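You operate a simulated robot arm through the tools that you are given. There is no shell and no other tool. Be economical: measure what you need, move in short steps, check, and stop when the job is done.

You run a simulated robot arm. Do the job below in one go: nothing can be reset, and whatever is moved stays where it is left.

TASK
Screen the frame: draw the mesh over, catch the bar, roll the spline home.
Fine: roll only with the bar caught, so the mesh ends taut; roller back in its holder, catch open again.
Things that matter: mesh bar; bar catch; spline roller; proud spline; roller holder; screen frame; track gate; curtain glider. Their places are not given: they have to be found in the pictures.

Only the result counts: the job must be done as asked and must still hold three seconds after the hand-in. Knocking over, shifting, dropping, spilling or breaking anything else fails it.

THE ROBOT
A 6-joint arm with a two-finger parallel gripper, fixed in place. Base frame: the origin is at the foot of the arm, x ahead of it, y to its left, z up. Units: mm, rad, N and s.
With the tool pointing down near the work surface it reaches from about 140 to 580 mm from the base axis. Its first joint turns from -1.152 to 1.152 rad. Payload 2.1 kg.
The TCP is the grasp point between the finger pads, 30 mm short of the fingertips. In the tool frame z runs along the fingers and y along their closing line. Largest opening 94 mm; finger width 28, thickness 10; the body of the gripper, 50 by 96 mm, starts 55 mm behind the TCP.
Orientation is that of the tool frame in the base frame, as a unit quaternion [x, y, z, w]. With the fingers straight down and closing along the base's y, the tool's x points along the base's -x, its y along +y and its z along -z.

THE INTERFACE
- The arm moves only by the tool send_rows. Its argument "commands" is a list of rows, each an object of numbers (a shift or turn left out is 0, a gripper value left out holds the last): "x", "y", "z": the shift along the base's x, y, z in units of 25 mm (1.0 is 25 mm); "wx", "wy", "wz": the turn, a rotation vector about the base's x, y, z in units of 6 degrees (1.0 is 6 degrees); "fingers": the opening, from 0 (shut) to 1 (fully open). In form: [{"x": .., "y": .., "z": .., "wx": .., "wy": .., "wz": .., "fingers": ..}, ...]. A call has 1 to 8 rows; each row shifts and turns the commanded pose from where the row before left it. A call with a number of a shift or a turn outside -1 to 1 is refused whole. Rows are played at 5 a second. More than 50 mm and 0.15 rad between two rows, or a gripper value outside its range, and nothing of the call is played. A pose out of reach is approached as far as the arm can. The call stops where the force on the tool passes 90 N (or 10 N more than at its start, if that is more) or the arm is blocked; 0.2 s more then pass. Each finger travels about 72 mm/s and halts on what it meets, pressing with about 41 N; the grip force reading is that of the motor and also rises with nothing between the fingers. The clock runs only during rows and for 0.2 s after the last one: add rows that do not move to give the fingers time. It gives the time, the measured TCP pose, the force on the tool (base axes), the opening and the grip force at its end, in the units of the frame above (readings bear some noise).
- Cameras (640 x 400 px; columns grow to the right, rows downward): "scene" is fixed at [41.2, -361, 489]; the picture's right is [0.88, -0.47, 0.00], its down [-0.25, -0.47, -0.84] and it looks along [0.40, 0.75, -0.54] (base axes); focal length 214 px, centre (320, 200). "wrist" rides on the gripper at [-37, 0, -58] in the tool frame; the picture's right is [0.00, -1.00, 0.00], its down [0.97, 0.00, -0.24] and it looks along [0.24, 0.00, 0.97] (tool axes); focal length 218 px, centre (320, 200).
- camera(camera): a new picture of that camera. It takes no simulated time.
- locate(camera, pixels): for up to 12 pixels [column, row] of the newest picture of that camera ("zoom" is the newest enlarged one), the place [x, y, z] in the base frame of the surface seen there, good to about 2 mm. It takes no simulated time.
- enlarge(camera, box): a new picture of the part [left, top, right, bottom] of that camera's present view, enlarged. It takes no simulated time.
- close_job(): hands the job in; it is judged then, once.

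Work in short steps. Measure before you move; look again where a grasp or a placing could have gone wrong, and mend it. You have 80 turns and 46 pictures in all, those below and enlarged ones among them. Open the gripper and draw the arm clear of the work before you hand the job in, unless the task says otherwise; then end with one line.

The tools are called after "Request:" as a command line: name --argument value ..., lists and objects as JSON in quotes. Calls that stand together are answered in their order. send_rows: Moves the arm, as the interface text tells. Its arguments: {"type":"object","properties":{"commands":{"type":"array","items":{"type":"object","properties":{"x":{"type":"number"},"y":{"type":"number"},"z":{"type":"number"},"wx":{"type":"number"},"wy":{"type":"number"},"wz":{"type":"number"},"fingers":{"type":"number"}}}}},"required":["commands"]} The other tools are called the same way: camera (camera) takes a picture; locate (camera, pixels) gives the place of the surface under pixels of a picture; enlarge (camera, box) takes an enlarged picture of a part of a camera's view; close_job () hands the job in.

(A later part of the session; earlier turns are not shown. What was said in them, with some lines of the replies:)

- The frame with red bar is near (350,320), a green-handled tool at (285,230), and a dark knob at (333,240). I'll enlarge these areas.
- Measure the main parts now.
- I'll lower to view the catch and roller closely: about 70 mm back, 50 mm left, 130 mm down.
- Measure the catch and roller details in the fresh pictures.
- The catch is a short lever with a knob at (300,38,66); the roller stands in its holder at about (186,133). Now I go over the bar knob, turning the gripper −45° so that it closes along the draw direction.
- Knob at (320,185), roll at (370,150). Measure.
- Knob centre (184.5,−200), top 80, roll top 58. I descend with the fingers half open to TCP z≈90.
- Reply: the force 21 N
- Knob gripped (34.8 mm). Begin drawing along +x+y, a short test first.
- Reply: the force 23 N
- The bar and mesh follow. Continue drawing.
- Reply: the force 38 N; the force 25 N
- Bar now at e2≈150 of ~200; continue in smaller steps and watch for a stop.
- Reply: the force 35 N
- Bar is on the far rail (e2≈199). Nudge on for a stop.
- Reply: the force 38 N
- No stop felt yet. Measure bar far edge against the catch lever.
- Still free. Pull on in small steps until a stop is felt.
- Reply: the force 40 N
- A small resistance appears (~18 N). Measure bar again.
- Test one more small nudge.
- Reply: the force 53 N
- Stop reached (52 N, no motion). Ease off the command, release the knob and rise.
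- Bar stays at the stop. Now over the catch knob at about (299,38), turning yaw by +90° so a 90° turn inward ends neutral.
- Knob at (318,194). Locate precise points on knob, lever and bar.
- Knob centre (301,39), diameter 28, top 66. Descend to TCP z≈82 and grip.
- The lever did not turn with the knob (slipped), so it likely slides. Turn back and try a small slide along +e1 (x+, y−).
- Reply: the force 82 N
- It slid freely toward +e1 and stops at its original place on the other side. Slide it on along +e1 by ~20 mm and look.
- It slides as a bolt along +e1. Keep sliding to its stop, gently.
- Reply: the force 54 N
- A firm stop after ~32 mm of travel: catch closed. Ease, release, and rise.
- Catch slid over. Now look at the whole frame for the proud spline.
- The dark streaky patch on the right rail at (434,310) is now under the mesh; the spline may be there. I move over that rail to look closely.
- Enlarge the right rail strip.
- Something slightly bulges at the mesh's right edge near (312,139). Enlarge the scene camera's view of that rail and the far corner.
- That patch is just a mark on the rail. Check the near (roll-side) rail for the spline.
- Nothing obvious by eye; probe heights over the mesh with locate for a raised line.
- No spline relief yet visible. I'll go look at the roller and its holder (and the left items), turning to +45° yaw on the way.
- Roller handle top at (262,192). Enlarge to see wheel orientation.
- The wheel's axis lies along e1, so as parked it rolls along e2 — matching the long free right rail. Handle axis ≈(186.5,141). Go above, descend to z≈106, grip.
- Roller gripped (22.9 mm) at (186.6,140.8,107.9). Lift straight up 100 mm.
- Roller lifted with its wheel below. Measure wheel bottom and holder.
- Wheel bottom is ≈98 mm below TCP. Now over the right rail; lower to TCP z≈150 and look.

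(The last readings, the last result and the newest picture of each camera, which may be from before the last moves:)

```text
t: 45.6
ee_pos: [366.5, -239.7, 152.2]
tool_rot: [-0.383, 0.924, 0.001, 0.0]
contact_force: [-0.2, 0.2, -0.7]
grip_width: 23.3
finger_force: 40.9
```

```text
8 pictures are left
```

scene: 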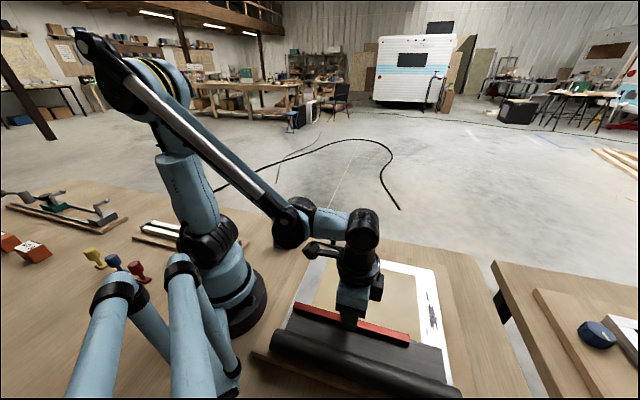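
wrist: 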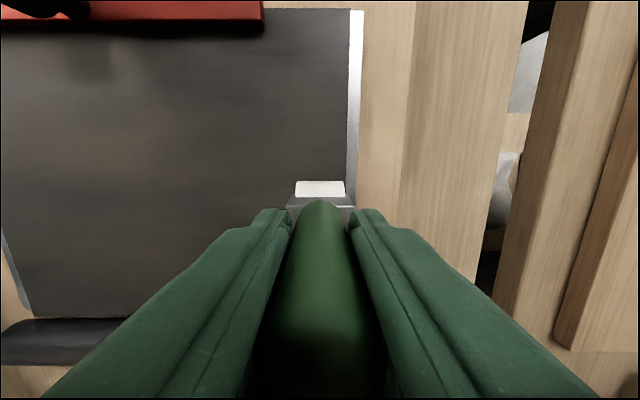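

No relief seen, but the right rail is the only free run for the wheel. Move to its far end (e2≈198, e1≈435) and lower until contact.

Request:
send_rows --commands '[{"x": 0.67, "y": 0.5}, {"x": 0.65, "y": 0.58}, {"x": 0.65, "y": 0.58}, {"x": 0.65, "y": 0.58}, {"x": 0.6, "y": 0.6}, {"z": -0.5}, {}]'

Request:
send_rows --commands '[{"z": -0.2}, {"z": -0.1}, {"z": -0.1}, {}]'

```text
t: 47.2
ee_pos: [448.3, -169.3, 142.3]
tool_rot: [-0.383, 0.924, 0.001, 0.0]
contact_force: [0.6, -0.8, -0.7]
grip_width: 22.8
finger_force: 41.3
```

```text
t: 48.2
ee_pos: [448.2, -168.6, 131.0]
tool_rot: [-0.384, 0.923, 0.001, 0.0]
contact_force: [-2.1, 1.2, 31.5]
grip_width: 22.8
finger_force: 41.4
```

Contact at z≈131 with ~31 N. Roll toward −e2 holding the press.

Request:
send_rows --commands '[{"x": -0.3, "y": -0.3}, {"x": -0.3, "y": -0.3}, {"x": -0.3, "y": -0.3}, {"x": -0.3, "y": -0.3}]'

Request:
send_rows --commands '[{"x": -0.3, "y": -0.3}, {"x": -0.3, "y": -0.3}, {"x": -0.3, "y": -0.3}, {"x": -0.3, "y": -0.3}]'

Request:
enlarge --camera "scene" --box '[340, 230, 470, 330]'

```text
t: 49.2
ee_pos: [417.7, -200.8, 130.3]
tool_rot: [-0.384, 0.923, 0.001, 0.0]
contact_force: [0.4, -0.3, -0.9]
grip_width: 23.0
finger_force: 40.6
```

```text
t: 50.2
ee_pos: [388.0, -229.4, 131.2]
tool_rot: [-0.383, 0.924, 0.001, 0.0]
contact_force: [-0.5, 0.1, -1.3]
grip_width: 23.0
finger_force: 40.7
```

```text
4.00 times, centred on (405, 280) of scene
```

zoom: 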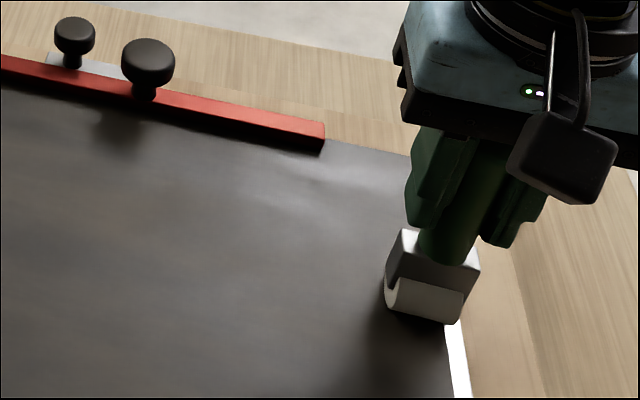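

Force vanished off the far end: the surface at e2≈198 was higher. Lower here to measure the plain mesh contact height.

Request:
send_rows --commands '[{"z": -0.06}, {"z": -0.06}, {}]'

Request:
send_rows --commands '[{"z": -0.06}, {"z": -0.06}, {}]'

```text
t: 51.0
ee_pos: [389.1, -229.5, 128.7]
tool_rot: [-0.384, 0.923, 0.0, 0.002]
contact_force: [0.9, 1.0, 33.6]
grip_width: 22.6
finger_force: 41.0
```

```text
t: 51.8
ee_pos: [388.2, -228.9, 126.1]
tool_rot: [-0.384, 0.923, 0.002, 0.002]
contact_force: [3.2, 2.2, 28.1]
grip_width: 22.6
finger_force: 40.8
```

The tool sank 2.6 mm at constant ~30 N: either the spline yields or the handle slips. Press a little more and see.

Request:
send_rows --commands '[{"z": -0.06}, {"z": -0.06}, {}]'

Request:
enlarge --camera "scene" --box '[340, 230, 470, 330]'

```text
t: 52.6
ee_pos: [387.9, -229.6, 122.8]
tool_rot: [-0.383, 0.924, 0.0, 0.001]
contact_force: [3.6, 1.0, 29.1]
grip_width: 23.1
finger_force: 40.6
```

```text
4.00 times, centred on (405, 280) of scene
```

zoom: 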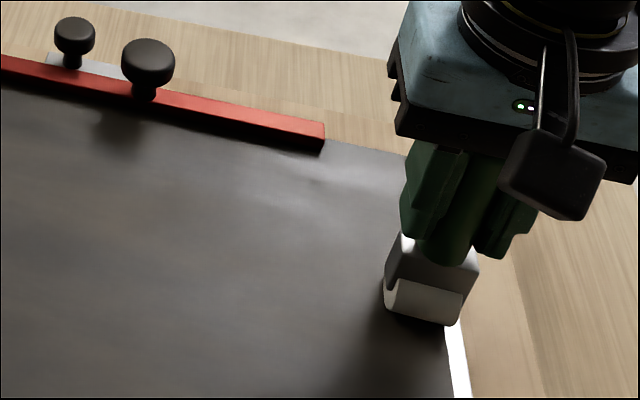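

The handle slipped in the grip (~30 N limit), the wheel stays on the surface. Ease off and roll back toward the far end with light contact to feel for height differences.

Request:
send_rows --commands '[{"z": 0.1}, {"x": 0.3, "y": 0.3}, {"x": 0.3, "y": 0.3}, {}]'

Request:
send_rows --commands '[{"x": 0.3, "y": 0.3}, {"x": 0.3, "y": 0.3}, {}]'

Request:
send_rows --commands '[{"x": 0.3, "y": 0.3}, {"x": 0.3, "y": 0.3}, {"x": 0.25, "y": 0.25}, {}]'

```text
t: 53.6
ee_pos: [403.2, -213.9, 123.5]
tool_rot: [-0.384, 0.924, 0.001, 0.001]
contact_force: [0.2, -0.3, -1.6]
grip_width: 22.9
finger_force: 41.5
```

```text
t: 54.4
ee_pos: [418.4, -198.5, 124.0]
tool_rot: [-0.384, 0.923, 0.001, 0.0]
contact_force: [0.8, -0.2, -0.7]
grip_width: 23.0
finger_force: 41.0
```

```text
t: 55.4
ee_pos: [440.7, -177.2, 124.2]
tool_rot: [-0.384, 0.923, 0.001, 0.001]
contact_force: [-0.6, -0.2, -0.4]
grip_width: 23.0
finger_force: 41.4
```

No contact up to e2≈186. Continue to e2≈200.

Request:
send_rows --commands '[{"x": 0.15, "y": 0.15}, {"x": 0.15, "y": 0.15}, {}]'

Request:
send_rows --commands '[{"z": -0.06}, {}]'

Request:
send_rows --commands '[{"z": -0.05}, {}]'

```text
t: 56.2
ee_pos: [448.0, -170.9, 122.8]
tool_rot: [-0.383, 0.924, 0.002, 0.0]
contact_force: [0.5, 0.8, 0.3]
grip_width: 22.9
finger_force: 41.2
```

```text
t: 56.8
ee_pos: [447.6, -170.0, 123.1]
tool_rot: [-0.383, 0.924, 0.001, 0.001]
contact_force: [2.9, 1.6, 29.6]
grip_width: 23.1
finger_force: 41.0
```

```text
t: 57.4
ee_pos: [447.6, -170.8, 121.8]
tool_rot: [-0.383, 0.924, 0.001, 0.001]
contact_force: [2.7, 3.1, 30.5]
grip_width: 22.9
finger_force: 41.2
```

Same height here, so earlier was slip. I'll let the handle slide up in the grip until it seats firmly (against palm/block) so I can press properly.

Request:
send_rows --commands '[{"z": -0.15}, {"z": -0.15}, {"z": -0.15}, {}]'

Request:
send_rows --commands '[{"z": -0.1}, {"z": -0.05}, {"z": -0.05}, {}]'

```text
t: 58.4
ee_pos: [445.9, -171.1, 109.2]
tool_rot: [-0.383, 0.924, 0.001, 0.001]
contact_force: [3.9, -2.7, 30.9]
grip_width: 23.0
finger_force: 40.7
```

```text
t: 59.1
ee_pos: [447.1, -170.7, 109.2]
tool_rot: [-0.384, 0.923, 0.001, 0.0]
contact_force: [0.6, -0.4, 20.7]
grip_width: 23.2
finger_force: 41.3
stopped in row 3: the force on the tool passed its limit (the readings are from after the stop); the commanded pose is now the measured one
```

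Seated firmly at z≈109. Add ~2 mm press and roll along −e2.

Request:
send_rows --commands '[{"z": -0.07}, {}, {"x": -0.2, "y": -0.2}, {"x": -0.2, "y": -0.2}, {"x": -0.2, "y": -0.2}, {}]'

```text
t: 60.5
ee_pos: [431.1, -184.4, 109.5]
tool_rot: [-0.384, 0.923, 0.003, 0.003]
contact_force: [16.1, 16.2, 69.8]
grip_width: 23.0
finger_force: 41.4
```

Firm rolling: 70 N down. Ease slightly and continue along the rail.

Request:
send_rows --commands '[{"x": -0.3, "y": -0.3, "z": 0.03}, {"x": -0.3, "y": -0.3}, {"x": -0.3, "y": -0.3}, {"x": -0.3, "y": -0.3}, {"x": -0.3, "y": -0.3}, {"x": -0.3, "y": -0.3}]'

Request:
send_rows --commands '[{"x": -0.3, "y": -0.3}, {"x": -0.3, "y": -0.3}, {"x": -0.3, "y": -0.3}, {"x": -0.3, "y": -0.3}, {"x": -0.3, "y": -0.3}, {"x": -0.3, "y": -0.3}]'

```text
t: 61.9
ee_pos: [388.7, -230.0, 110.0]
tool_rot: [-0.384, 0.923, 0.003, 0.002]
contact_force: [12.9, 13.2, 57.6]
grip_width: 22.9
finger_force: 41.0
```

```text
t: 63.3
ee_pos: [342.7, -275.8, 109.6]
tool_rot: [-0.383, 0.924, 0.002, 0.002]
contact_force: [12.9, 12.2, 51.4]
grip_width: 23.1
finger_force: 40.9
```

Now e2≈47. Continue to e2≈−12.

Request:
send_rows --commands '[{"x": -0.3, "y": -0.3}, {"x": -0.3, "y": -0.3}, {"x": -0.3, "y": -0.3}, {"x": -0.3, "y": -0.3}, {"x": -0.3, "y": -0.3}, {"x": -0.15, "y": -0.15}]'

Request:
send_rows --commands '[{"z": 0.8}, {"z": 0.8}, {"z": 0.8}, {"x": -0.4, "y": 0.4, "z": 0.4}, {"x": -0.4, "y": 0.4, "z": 0.4}]'

Request:
enlarge --camera "scene" --box '[260, 220, 470, 390]'

```text
t: 64.7
ee_pos: [302.9, -315.2, 108.9]
tool_rot: [-0.385, 0.923, 0.004, 0.006]
contact_force: [21.1, 19.4, 85.0]
grip_width: 23.1
finger_force: 41.1
```

```text
t: 65.9
ee_pos: [279.7, -297.4, 189.3]
tool_rot: [-0.383, 0.924, 0.002, -0.001]
contact_force: [-0.6, 0.3, -1.5]
grip_width: 22.9
finger_force: 41.0
```

```text
2.35 times, centred on (365, 305) of scene
```

zoom: 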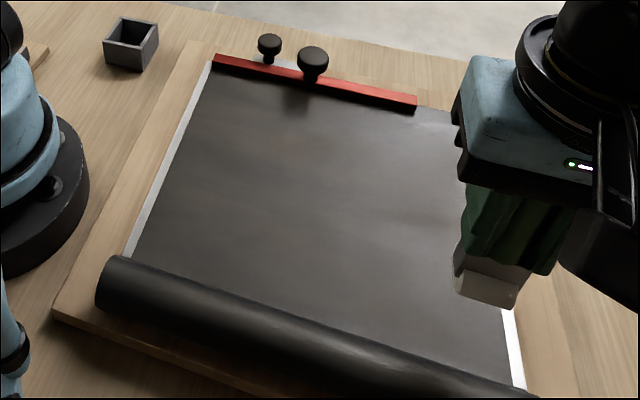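

Check whether the bump at the mesh edge (near (380,−258)) is gone: shift to see that edge.

Request:
send_rows --commands '[{"x": 0.8, "y": 0.05}, {"x": 0.8, "y": 0.03}, {}]'

Request:
enlarge --camera "wrist" --box '[270, 60, 400, 200]'

```text
t: 66.7
ee_pos: [320.9, -294.8, 189.9]
tool_rot: [-0.384, 0.923, 0.001, 0.0]
contact_force: [-0.4, 1.4, -0.7]
grip_width: 23.0
finger_force: 41.2
```

```text
2.86 times, centred on (335, 130) of wrist
```

zoom: 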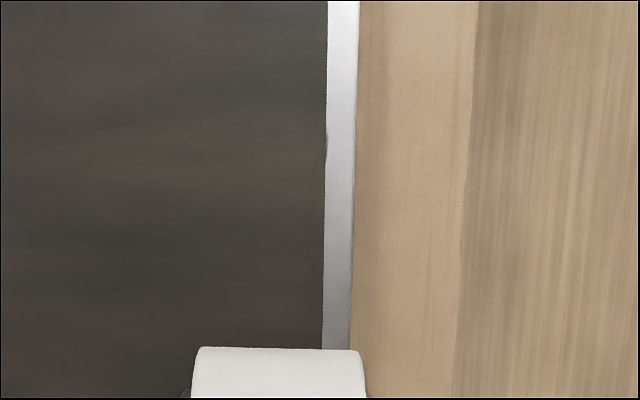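

The first touch at the far end was ~2.5 mm proud and later flat, while the near end still read high (85 N): the spline seems hidden under the mesh on this rail. I'll do a second firm pass, starting at the near end.

Request:
send_rows --commands '[{"x": -0.45, "y": -0.5}, {"x": -0.45, "y": -0.5, "z": -0.4}, {"z": -0.9}, {"z": -0.9}, {"z": -0.7}, {"z": -0.2}, {}]'

Request:
send_rows --commands '[{"z": -0.06}, {"z": -0.06}, {}]'

```text
t: 68.3
ee_pos: [298.1, -319.7, 111.7]
tool_rot: [-0.384, 0.923, 0.002, -0.001]
contact_force: [0.9, 0.0, 7.7]
grip_width: 23.0
finger_force: 40.8
```

```text
t: 69.1
ee_pos: [298.7, -319.3, 109.0]
tool_rot: [-0.384, 0.923, 0.001, -0.001]
contact_force: [-0.4, 6.8, 76.7]
grip_width: 23.0
finger_force: 41.1
```

77 N at e2≈−15. Ease a hair and roll +e2 along the whole rail, logging force.

Request:
send_rows --commands '[{"x": 0.2, "y": 0.2, "z": 0.02}, {"x": 0.3, "y": 0.3}, {"x": 0.3, "y": 0.3}, {"x": 0.3, "y": 0.3}]'

Request:
send_rows --commands '[{"x": 0.3, "y": 0.3}, {"x": 0.3, "y": 0.3}, {"x": 0.3, "y": 0.3}, {"x": 0.3, "y": 0.3}, {"x": 0.3, "y": 0.3}, {"x": 0.3, "y": 0.3}]'

Request:
send_rows --commands '[{"x": 0.3, "y": 0.3}, {"x": 0.3, "y": 0.3}, {"x": 0.3, "y": 0.3}, {"x": 0.3, "y": 0.3}, {"x": 0.3, "y": 0.3}, {"x": 0.3, "y": 0.3}]'

Request:
send_rows --commands '[{"x": 0.3, "y": 0.3}, {"x": 0.3, "y": 0.3}, {"x": 0.3, "y": 0.3}, {"x": 0.3, "y": 0.3}, {}]'

```text
t: 70.1
ee_pos: [324.6, -295.5, 108.8]
tool_rot: [-0.383, 0.924, -0.001, -0.003]
contact_force: [-14.7, -14.5, 58.4]
grip_width: 22.9
finger_force: 40.6
```

```text
t: 71.5
ee_pos: [369.0, -249.9, 110.4]
tool_rot: [-0.381, 0.924, -0.001, -0.004]
contact_force: [-17.9, -15.4, 68.6]
grip_width: 23.0
finger_force: 40.9
```

```text
t: 71.9
ee_pos: [374.7, -244.1, 110.1]
tool_rot: [-0.382, 0.924, -0.002, -0.005]
contact_force: [-0.4, -0.1, 21.5]
grip_width: 23.1
finger_force: 41.0
stopped in row 2: the force on the tool passed its limit (the readings are from after the stop); the commanded pose is now the measured one
```

```text
t: 73.1
ee_pos: [405.0, -214.4, 109.2]
tool_rot: [-0.382, 0.924, -0.002, -0.007]
contact_force: [-12.6, -9.8, 46.9]
grip_width: 22.8
finger_force: 40.7
```

Continue to the far end.

Request:
send_rows --commands '[{"x": 0.3, "y": 0.3}, {"x": 0.3, "y": 0.3}, {"x": 0.3, "y": 0.3}, {"x": 0.3, "y": 0.3}, {"x": 0.3, "y": 0.3}, {"x": 0.3, "y": 0.3}, {}]'

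Request:
send_rows --commands '[{"z": 0.8}, {"z": 0.8}, {"z": 0.8}, {"z": 0.8}, {"x": -0.6, "y": 0.9, "z": 0.4}, {"x": -0.6, "y": 0.9}, {"x": -0.6, "y": 0.9}, {"x": -0.6, "y": 0.9}]'

Request:
camera --camera "scene"

```text
t: 74.7
ee_pos: [449.7, -169.5, 110.1]
tool_rot: [-0.38, 0.925, -0.002, -0.007]
contact_force: [-11.1, -10.4, 44.6]
grip_width: 23.0
finger_force: 41.1
```

```text
t: 76.5
ee_pos: [389.6, -78.7, 199.1]
tool_rot: [-0.382, 0.924, -0.001, -0.006]
contact_force: [-0.6, 0.2, -1.4]
grip_width: 22.9
finger_force: 40.9
```

```text
3 pictures are left
```

scene: 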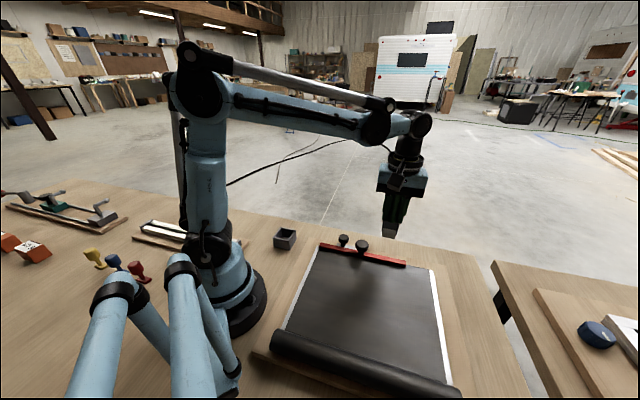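

The frame looks the same; to be sure no proud line remains elsewhere, I probe the near rail: go to e1≈300, e2≈20 and touch.

Request:
send_rows --commands '[{"x": -0.93, "y": -0.68}, {"x": -0.93, "y": -0.68}, {"x": -0.93, "y": -0.68}, {"x": -0.93, "y": -0.68}, {"x": -0.93, "y": -0.68}, {"x": -0.93, "y": -0.68}, {"x": -0.93, "y": -0.68, "z": -0.8}, {"z": -0.8}]'

Request:
send_rows --commands '[{"z": -0.8}, {"z": -0.8}, {"z": -0.2}, {"z": -0.1}, {}]'

```text
t: 78.3
ee_pos: [229.0, -197.6, 158.2]
tool_rot: [-0.382, 0.924, -0.001, -0.005]
contact_force: [-1.0, -0.4, -1.6]
grip_width: 22.5
finger_force: 41.0
```

```text
t: 79.5
ee_pos: [228.9, -198.2, 112.2]
tool_rot: [-0.382, 0.924, -0.001, -0.006]
contact_force: [-3.6, 2.3, 22.3]
grip_width: 22.5
finger_force: 41.0
```

Contact 22 N at z 112.2 on the plain mesh. Roll slowly toward −e2 across the near rail.

Request:
send_rows --commands '[{"x": -0.2, "y": -0.2}, {"x": -0.2, "y": -0.2}, {}]'

Request:
send_rows --commands '[{"x": -0.2, "y": -0.2}, {}]'

Request:
send_rows --commands '[{"x": -0.2, "y": -0.2}, {}]'

Request:
send_rows --commands '[{"x": -0.15, "y": -0.15}, {}]'

```text
t: 80.3
ee_pos: [218.2, -207.1, 111.6]
tool_rot: [-0.381, 0.925, -0.001, -0.006]
contact_force: [2.6, 1.1, 4.5]
grip_width: 23.0
finger_force: 41.0
```

```text
t: 80.9
ee_pos: [213.2, -212.0, 111.0]
tool_rot: [-0.381, 0.924, -0.001, -0.006]
contact_force: [0.2, -0.6, -0.6]
grip_width: 22.9
finger_force: 41.1
```

```text
t: 81.5
ee_pos: [209.0, -218.2, 111.1]
tool_rot: [-0.382, 0.924, -0.002, -0.007]
contact_force: [0.1, -0.7, 0.9]
grip_width: 22.7
finger_force: 40.7
```

```text
t: 82.1
ee_pos: [205.3, -220.5, 111.6]
tool_rot: [-0.381, 0.924, -0.001, -0.006]
contact_force: [-0.1, -0.9, 0.4]
grip_width: 22.8
finger_force: 40.6
```

No bump up to e2≈−11. Two more steps, to about −25.

Request:
send_rows --commands '[{"x": -0.2, "y": -0.2}, {}]'

Request:
send_rows --commands '[{"x": -0.15, "y": -0.15}, {}]'

Request:
send_rows --commands '[{"z": -0.06}, {}]'

```text
t: 82.7
ee_pos: [198.8, -226.7, 111.9]
tool_rot: [-0.382, 0.924, -0.002, -0.006]
contact_force: [0.3, -0.8, -1.2]
grip_width: 23.0
finger_force: 41.0
```

```text
t: 83.3
ee_pos: [196.4, -230.5, 111.1]
tool_rot: [-0.383, 0.924, -0.001, -0.005]
contact_force: [8.1, 9.0, -0.6]
grip_width: 22.4
finger_force: 41.0
```

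```text
t: 83.9
ee_pos: [195.9, -231.0, 109.4]
tool_rot: [-0.381, 0.924, 0.0, -0.006]
contact_force: [-0.2, 11.7, 29.7]
grip_width: 22.9
finger_force: 40.7
```

Near rail is flat (the roll was just touched at e2≈−24). Back off, lift, and check the left rail at e1≈168, e2≈90.

Request:
send_rows --commands '[{"x": 0.2, "y": 0.2, "z": 0.5}, {"z": 0.8}, {"z": 0.6, "y": 0.9}, {"y": 1, "x": -0.1}, {"y": 1, "x": -0.1}, {"y": 1, "x": -0.2}, {"y": 1, "x": -0.2}, {"y": 1, "x": -0.2}]'

Request:
send_rows --commands '[{"y": 0.85, "z": -0.4}, {"z": -0.6}, {"z": -0.5}, {"z": -0.2}, {}]'

```text
t: 85.7
ee_pos: [181.7, -77.3, 157.1]
tool_rot: [-0.381, 0.924, -0.001, -0.006]
contact_force: [0.2, -1.2, 0.3]
grip_width: 22.6
finger_force: 40.5
```

```text
t: 86.9
ee_pos: [181.0, -57.3, 113.8]
tool_rot: [-0.382, 0.924, -0.002, -0.007]
contact_force: [0.7, -0.2, -1.6]
grip_width: 23.1
finger_force: 41.1
```

No contact at 113.8 here. Lower in small steps.

Request:
send_rows --commands '[{"z": -0.06}, {}]'

Request:
send_rows --commands '[{"z": -0.06}, {}]'

Request:
send_rows --commands '[{"z": -0.06}, {}]'

```text
t: 87.5
ee_pos: [180.7, -57.2, 113.5]
tool_rot: [-0.382, 0.924, 0.0, -0.004]
contact_force: [0.1, -0.3, -1.2]
grip_width: 23.0
finger_force: 41.6
```

```text
t: 88.1
ee_pos: [179.9, -56.7, 110.8]
tool_rot: [-0.382, 0.924, -0.002, -0.006]
contact_force: [-0.5, -0.6, -1.5]
grip_width: 23.0
finger_force: 40.8
```

```text
t: 88.7
ee_pos: [181.1, -56.7, 112.1]
tool_rot: [-0.382, 0.924, 0.0, -0.006]
contact_force: [-3.9, 4.5, 32.4]
grip_width: 23.0
finger_force: 41.2
```

The left rail is flat as well (contact ≈110). Last, probe the far rail right of the knob at e1≈340, e2≈190.

Request:
send_rows --commands '[{"z": 0.9}, {"z": 0.9, "x": 0.5}, {"x": 1, "y": -0.25}, {"x": 1, "y": -0.25}, {"x": 1, "y": -0.3}, {"x": 1, "y": -0.3}, {"x": 1, "y": -0.3}, {"x": 1, "y": -0.3}]'

Request:
send_rows --commands '[{"x": 1, "y": -0.25}, {"x": 0.23}, {"z": -0.7}, {"z": -0.7}, {"z": -0.2}, {}]'

Request:
send_rows --commands '[{"z": -0.06}, {}]'

Request:
send_rows --commands '[{"z": -0.06}, {}]'

```text
t: 90.5
ee_pos: [343.2, -97.3, 154.9]
tool_rot: [-0.381, 0.925, -0.001, -0.005]
contact_force: [-0.3, -0.1, -1.9]
grip_width: 23.1
finger_force: 41.6
```

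```text
t: 91.9
ee_pos: [375.2, -106.2, 115.2]
tool_rot: [-0.382, 0.924, -0.002, -0.006]
contact_force: [-0.4, -0.7, -1.5]
grip_width: 23.3
finger_force: 41.5
```

```text
t: 92.5
ee_pos: [374.6, -106.1, 115.5]
tool_rot: [-0.382, 0.924, 0.0, -0.006]
contact_force: [0.8, 0.3, -0.3]
grip_width: 23.1
finger_force: 40.6
```

```text
t: 93.1
ee_pos: [373.3, -106.0, 111.9]
tool_rot: [-0.382, 0.924, -0.002, -0.006]
contact_force: [0.1, -0.5, -1.1]
grip_width: 23.2
finger_force: 41.1
```

Far rail is flat too, so the spline is on the right rail. Check its inner strip at e1≈422, e2≈100 too.

Request:
send_rows --commands '[{"z": 0.6, "y": -0.5}, {"z": 0.4, "y": -0.9}, {"y": -0.9}, {"y": -0.9}, {"y": -0.9}, {"y": -0.78, "x": -0.2}, {"z": -0.8}, {}]'

Request:
send_rows --commands '[{"z": -0.1}, {}]'

Request:
send_rows --commands '[{"z": -0.08}, {}]'

Request:
send_rows --commands '[{"z": -0.08}, {}]'

```text
t: 94.9
ee_pos: [368.4, -227.4, 117.4]
tool_rot: [-0.381, 0.924, -0.002, -0.006]
contact_force: [-0.5, 0.1, -1.2]
grip_width: 22.9
finger_force: 41.1
```

```text
t: 95.5
ee_pos: [368.9, -228.5, 114.4]
tool_rot: [-0.382, 0.924, -0.001, -0.006]
contact_force: [0.0, -0.1, -1.2]
grip_width: 23.3
finger_force: 40.0
```

```text
t: 96.1
ee_pos: [369.4, -228.2, 113.6]
tool_rot: [-0.382, 0.924, -0.002, -0.005]
contact_force: [0.2, -0.3, -0.8]
grip_width: 23.1
finger_force: 41.3
```

```text
t: 96.7
ee_pos: [369.0, -228.1, 111.3]
tool_rot: [-0.382, 0.924, -0.001, -0.004]
contact_force: [1.0, 3.1, 27.6]
grip_width: 23.0
finger_force: 41.6
```

Flat here also; for certainty do a firm pass on this inner strip, toward +e2 then back down to the near end.

Request:
send_rows --commands '[{"x": 0.4, "y": 0.4}, {"x": 0.4, "y": 0.4}, {"x": 0.4, "y": 0.4}, {"x": 0.4, "y": 0.4}, {"x": 0.4, "y": 0.4}, {"x": 0.4, "y": 0.4}, {"x": 0.2, "y": 0.2}]'

Request:
send_rows --commands '[{"z": -0.05}, {"x": -0.4, "y": -0.4}, {"x": -0.4, "y": -0.4}, {"x": -0.4, "y": -0.4}, {"x": -0.4, "y": -0.4}, {"x": -0.4, "y": -0.4}, {"x": -0.4, "y": -0.4}, {"x": -0.4, "y": -0.4}]'

Request:
send_rows --commands '[{"x": -0.4, "y": -0.4}, {"x": -0.4, "y": -0.4}, {"x": -0.4, "y": -0.4}, {"x": -0.4, "y": -0.4}, {"x": -0.4, "y": -0.4}, {"x": -0.4, "y": -0.4}, {"x": -0.2, "y": -0.2}]'

```text
t: 98.3
ee_pos: [435.4, -163.0, 111.1]
tool_rot: [-0.382, 0.924, -0.002, -0.005]
contact_force: [-0.4, -1.5, 2.3]
grip_width: 23.1
finger_force: 40.5
```

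```text
t: 100.1
ee_pos: [365.3, -232.3, 110.4]
tool_rot: [-0.383, 0.924, -0.001, -0.005]
contact_force: [6.5, 7.2, 23.9]
grip_width: 22.9
finger_force: 41.4
```

```text
t: 101.7
ee_pos: [297.3, -297.2, 109.8]
tool_rot: [-0.382, 0.924, -0.001, -0.006]
contact_force: [6.5, 6.8, 24.9]
grip_width: 22.7
finger_force: 40.9
```

Force steady, all flat: rolled home. Lift the roller and carry it back to the holder.

Request:
send_rows --commands '[{"z": 0.9}, {"z": 0.9}, {"z": 0.9}, {"z": 0.9, "y": 0.8}, {"y": 1, "x": -0.2}, {"y": 1, "x": -0.2}, {"y": 1, "x": -0.2}, {"y": 1, "x": -0.2}]'

Request:
send_rows --commands '[{"y": 1, "x": -0.28}, {"y": 1, "x": -0.28}, {"y": 1, "x": -0.28}, {"y": 1, "x": -0.28}, {"y": 1, "x": -0.28}, {"y": 1, "x": -0.28}, {"y": 1, "x": -0.28}, {"y": 1, "x": -0.28}]'

Request:
send_rows --commands '[{"y": 0.95, "x": -0.28}, {"y": 0.95, "x": -0.28}, {"y": 0.95, "x": -0.28}, {"y": 0.95, "x": -0.28}, {}, {}]'

```text
t: 103.5
ee_pos: [278.6, -176.2, 197.1]
tool_rot: [-0.38, 0.925, -0.001, -0.007]
contact_force: [0.1, -0.4, -0.6]
grip_width: 22.8
finger_force: 41.0
```

```text
t: 105.3
ee_pos: [222.7, 24.3, 199.1]
tool_rot: [-0.382, 0.924, -0.002, -0.006]
contact_force: [-0.2, 0.5, -1.4]
grip_width: 22.7
finger_force: 40.8
```

```text
t: 106.7
ee_pos: [194.9, 118.1, 199.6]
tool_rot: [-0.382, 0.924, -0.001, -0.006]
contact_force: [-0.1, 0.0, -1.5]
grip_width: 23.0
finger_force: 41.0
```

Need −8.4 mm in x, +22.8 in y; then check position.

Request:
send_rows --commands '[{"x": -0.33, "y": 0.9}, {"z": -0.7}, {"z": -0.7}, {}, {}]'

Request:
enlarge --camera "wrist" --box '[250, 130, 390, 240]'

```text
t: 107.9
ee_pos: [185.6, 139.8, 163.7]
tool_rot: [-0.382, 0.924, -0.002, -0.006]
contact_force: [-0.1, -0.4, -0.7]
grip_width: 22.9
finger_force: 40.9
```

```text
3.64 times, centred on (320, 185) of wrist
```

zoom: 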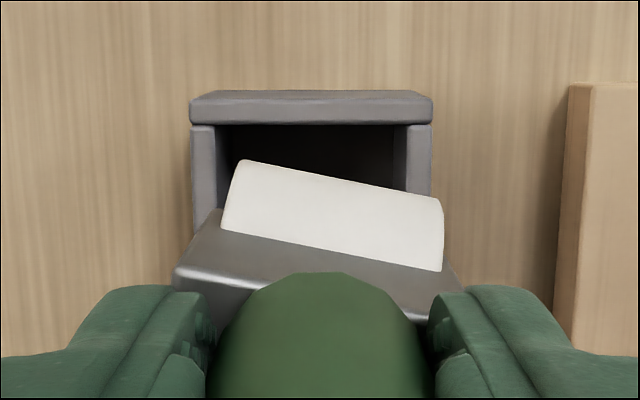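

The roller has turned ~11° clockwise in the grip. Rotate the tool +10.5° about z to square it, then lower toward the holder.

Request:
send_rows --commands '[{"wz": 0.9, "x": 0.02, "y": 0.03}, {"wz": 0.9, "x": 0.02, "y": 0.02}, {}, {"z": -0.5}, {"z": -0.5}, {"z": -0.5}, {}]'

Request:
send_rows --commands '[{"z": -0.3}, {"z": -0.3}, {}]'

```text
t: 109.5
ee_pos: [188.1, 142.5, 127.1]
tool_rot: [-0.467, 0.884, -0.002, -0.006]
contact_force: [0.0, -0.7, 0.4]
grip_width: 22.9
finger_force: 41.0
```

```text
t: 110.3
ee_pos: [187.5, 141.2, 110.7]
tool_rot: [-0.467, 0.884, -0.002, -0.006]
contact_force: [0.1, -0.4, -0.8]
grip_width: 23.2
finger_force: 40.8
```

Wheel is inside the rim with no contact. Lower on to ~z 92.

Request:
send_rows --commands '[{"z": -0.3}, {"z": -0.3}, {}]'

Request:
send_rows --commands '[{"z": -0.12}, {}]'

Request:
send_rows --commands '[{"z": -0.1}, {}]'

```text
t: 111.1
ee_pos: [188.4, 141.5, 97.5]
tool_rot: [-0.467, 0.884, -0.002, -0.005]
contact_force: [0.1, 0.1, -0.8]
grip_width: 23.0
finger_force: 41.0
```

```text
t: 111.7
ee_pos: [188.4, 141.3, 94.8]
tool_rot: [-0.467, 0.884, -0.002, -0.006]
contact_force: [-0.2, 0.0, -0.4]
grip_width: 23.2
finger_force: 41.1
```

```text
t: 112.3
ee_pos: [187.9, 141.2, 90.8]
tool_rot: [-0.466, 0.885, -0.002, -0.006]
contact_force: [0.1, 1.6, -0.7]
grip_width: 23.0
finger_force: 41.3
```

Still hanging free; keep lowering in small steps until it rests.

Request:
send_rows --commands '[{"z": -0.08}, {}]'

Request:
send_rows --commands '[{"z": -0.08}, {}]'

Request:
send_rows --commands '[{"z": -0.08}, {}]'

```text
t: 112.9
ee_pos: [187.5, 140.3, 90.6]
tool_rot: [-0.467, 0.884, -0.002, -0.005]
contact_force: [0.6, -0.2, -1.9]
grip_width: 23.0
finger_force: 41.0
```

```text
t: 113.5
ee_pos: [187.3, 141.0, 87.5]
tool_rot: [-0.468, 0.884, -0.002, -0.006]
contact_force: [0.1, -0.5, -0.8]
grip_width: 23.2
finger_force: 41.5
```

```text
t: 114.1
ee_pos: [187.5, 140.7, 84.3]
tool_rot: [-0.466, 0.885, -0.002, -0.005]
contact_force: [0.1, -0.2, -1.0]
grip_width: 23.1
finger_force: 41.1
```

Continue a few mm.

Request:
send_rows --commands '[{"z": -0.08}, {}]'

Request:
send_rows --commands '[{"z": -0.08}, {}]'

```text
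t: 114.7
ee_pos: [187.4, 140.9, 84.1]
tool_rot: [-0.467, 0.884, -0.002, -0.005]
contact_force: [-0.8, 0.6, 24.6]
grip_width: 23.0
finger_force: 41.1
```

```text
t: 115.2
ee_pos: [188.8, 141.6, 83.6]
tool_rot: [-0.467, 0.884, -0.002, -0.009]
contact_force: [-3.2, -1.0, 22.9]
grip_width: 22.8
finger_force: 41.4
stopped in row 2: the force on the tool passed its limit (the readings are from after the stop); the commanded pose is now the measured one
```

It rests on the holder floor. Release, then rise clear.

Request:
send_rows --commands '[{"z": 0.04}, {"fingers": 0.35}, {"fingers": 0.7}, {}, {"z": 0.5}, {"z": 0.9}, {"z": 0.9}, {"z": 0.9}]'

Request:
send_rows --commands '[{"z": 0.6, "x": 0.5, "y": -0.4, "wz": -0.9}, {"x": 0.9, "y": -0.8, "wz": -0.9}, {"x": 0.9, "y": -0.9}, {"x": 0.9, "y": -0.9}, {"x": 0.9, "y": -0.9}, {"x": 0.7, "y": -0.6}, {}]'

Request:
camera --camera "wrist"

```text
t: 117.0
ee_pos: [189.3, 141.5, 164.7]
tool_rot: [-0.467, 0.884, -0.002, -0.008]
contact_force: [-0.5, 0.1, 0.1]
grip_width: 66.0
finger_force: 0.0
```

```text
t: 118.6
ee_pos: [308.7, 29.7, 180.7]
tool_rot: [-0.381, 0.924, -0.002, -0.007]
contact_force: [0.9, -0.2, 0.5]
grip_width: 65.8
finger_force: 0.1
```

```text
1 pictures are left
```

wrist: 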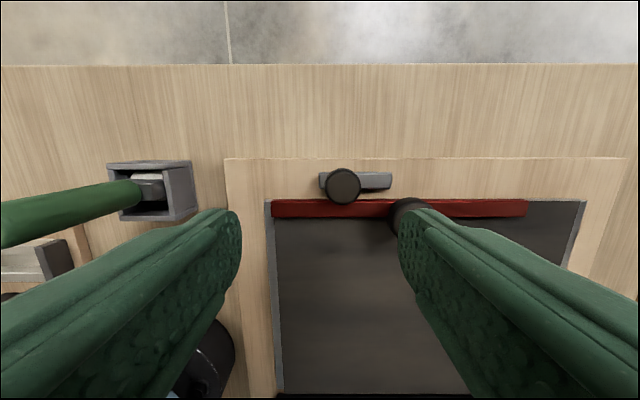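

Roller is back upright in its holder. Locate the catch knob at (343,186) and the bar.

Request:
locate --camera "wrist" --pixels '[[343, 186], [328, 186], [358, 186], [388, 183], [324, 178], [300, 209], [145, 178], [60, 210]]'

```text
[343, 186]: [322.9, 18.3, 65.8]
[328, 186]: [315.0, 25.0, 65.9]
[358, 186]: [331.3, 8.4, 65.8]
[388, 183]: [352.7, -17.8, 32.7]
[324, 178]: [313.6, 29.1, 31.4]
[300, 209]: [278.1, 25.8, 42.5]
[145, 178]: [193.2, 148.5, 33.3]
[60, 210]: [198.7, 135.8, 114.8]
```

Knob at (322.7,17.5). Narrow the fingers to 45 mm, move over, descend, grip.

Request:
send_rows --commands '[{"x": 0.56, "y": -0.49, "fingers": 0.48}, {"z": -0.8}, {"z": -0.8}, {"z": -0.8}, {"z": -0.8}, {"z": -0.72}, {}]'

Request:
send_rows --commands '[{"fingers": 0.15}, {}, {}, {"x": -0.25, "y": 0.25}, {"x": -0.25, "y": 0.25}, {}]'

```text
t: 120.2
ee_pos: [322.2, 15.3, 81.6]
tool_rot: [-0.382, 0.924, -0.001, -0.007]
contact_force: [0.1, -0.4, 0.1]
grip_width: 45.2
finger_force: 0.1
```

```text
t: 121.6
ee_pos: [309.6, 28.7, 81.6]
tool_rot: [-0.381, 0.925, -0.003, -0.009]
contact_force: [-1.2, -5.8, 28.4]
grip_width: 29.5
finger_force: 44.6
```

Sliding freely; continue to the open stop near (299,38).

Request:
send_rows --commands '[{"x": -0.25, "y": 0.25}, {"x": -0.15, "y": 0.15}, {"x": -0.08, "y": 0.08}, {}]'

Request:
send_rows --commands '[{"x": -0.06, "y": 0.06}, {}]'

```text
t: 122.6
ee_pos: [299.5, 38.7, 82.1]
tool_rot: [-0.38, 0.925, -0.007, -0.006]
contact_force: [30.5, -29.2, -8.2]
grip_width: 29.4
finger_force: 44.7
```

```text
t: 123.2
ee_pos: [299.4, 39.1, 80.7]
tool_rot: [-0.38, 0.925, -0.012, -0.004]
contact_force: [46.5, -37.7, -13.4]
grip_width: 29.8
finger_force: 44.5
```

The catch is against its open stop. Ease, release, rise and draw clear, then a last picture.

Request:
send_rows --commands '[{"x": 0.1, "y": -0.1}, {"fingers": 0.5}, {}, {"z": 0.9}, {"z": 0.9}, {"z": 0.9}, {"z": 0.9}, {"z": 0.9, "fingers": 1}]'

Request:
send_rows --commands '[{"z": 0.9}, {"z": 0.9}, {"z": 0.9}, {"z": 0.9}, {}]'

Request:
enlarge --camera "scene" --box '[250, 200, 480, 400]'

```text
t: 125.0
ee_pos: [297.0, 40.3, 193.7]
tool_rot: [-0.382, 0.924, -0.001, -0.008]
contact_force: [0.1, 0.5, -0.3]
grip_width: 94.1
finger_force: 0.0
```

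```text
t: 126.2
ee_pos: [299.1, 41.0, 285.4]
tool_rot: [-0.382, 0.924, -0.002, -0.008]
contact_force: [0.1, -0.1, 0.2]
grip_width: 94.1
finger_force: 0.1
```

```text
2.00 times, centred on (365, 300) of scene
```

zoom: 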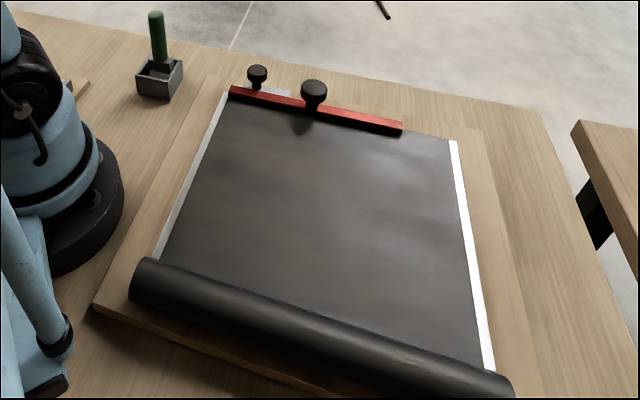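

The bar sits at the far rail, the catch is open, the roller stands in its holder and the arm is clear. I never saw the spline itself, so I can't confirm it is home. Handing in.

Request:
close_job

```text
The job is handed in.
```

I drew the mesh over, rolled with the bar caught, put the roller back in its holder and opened the catch again; I never saw the proud spline, so I rolled the right rail as the likeliest place and can't confirm the spline is home.
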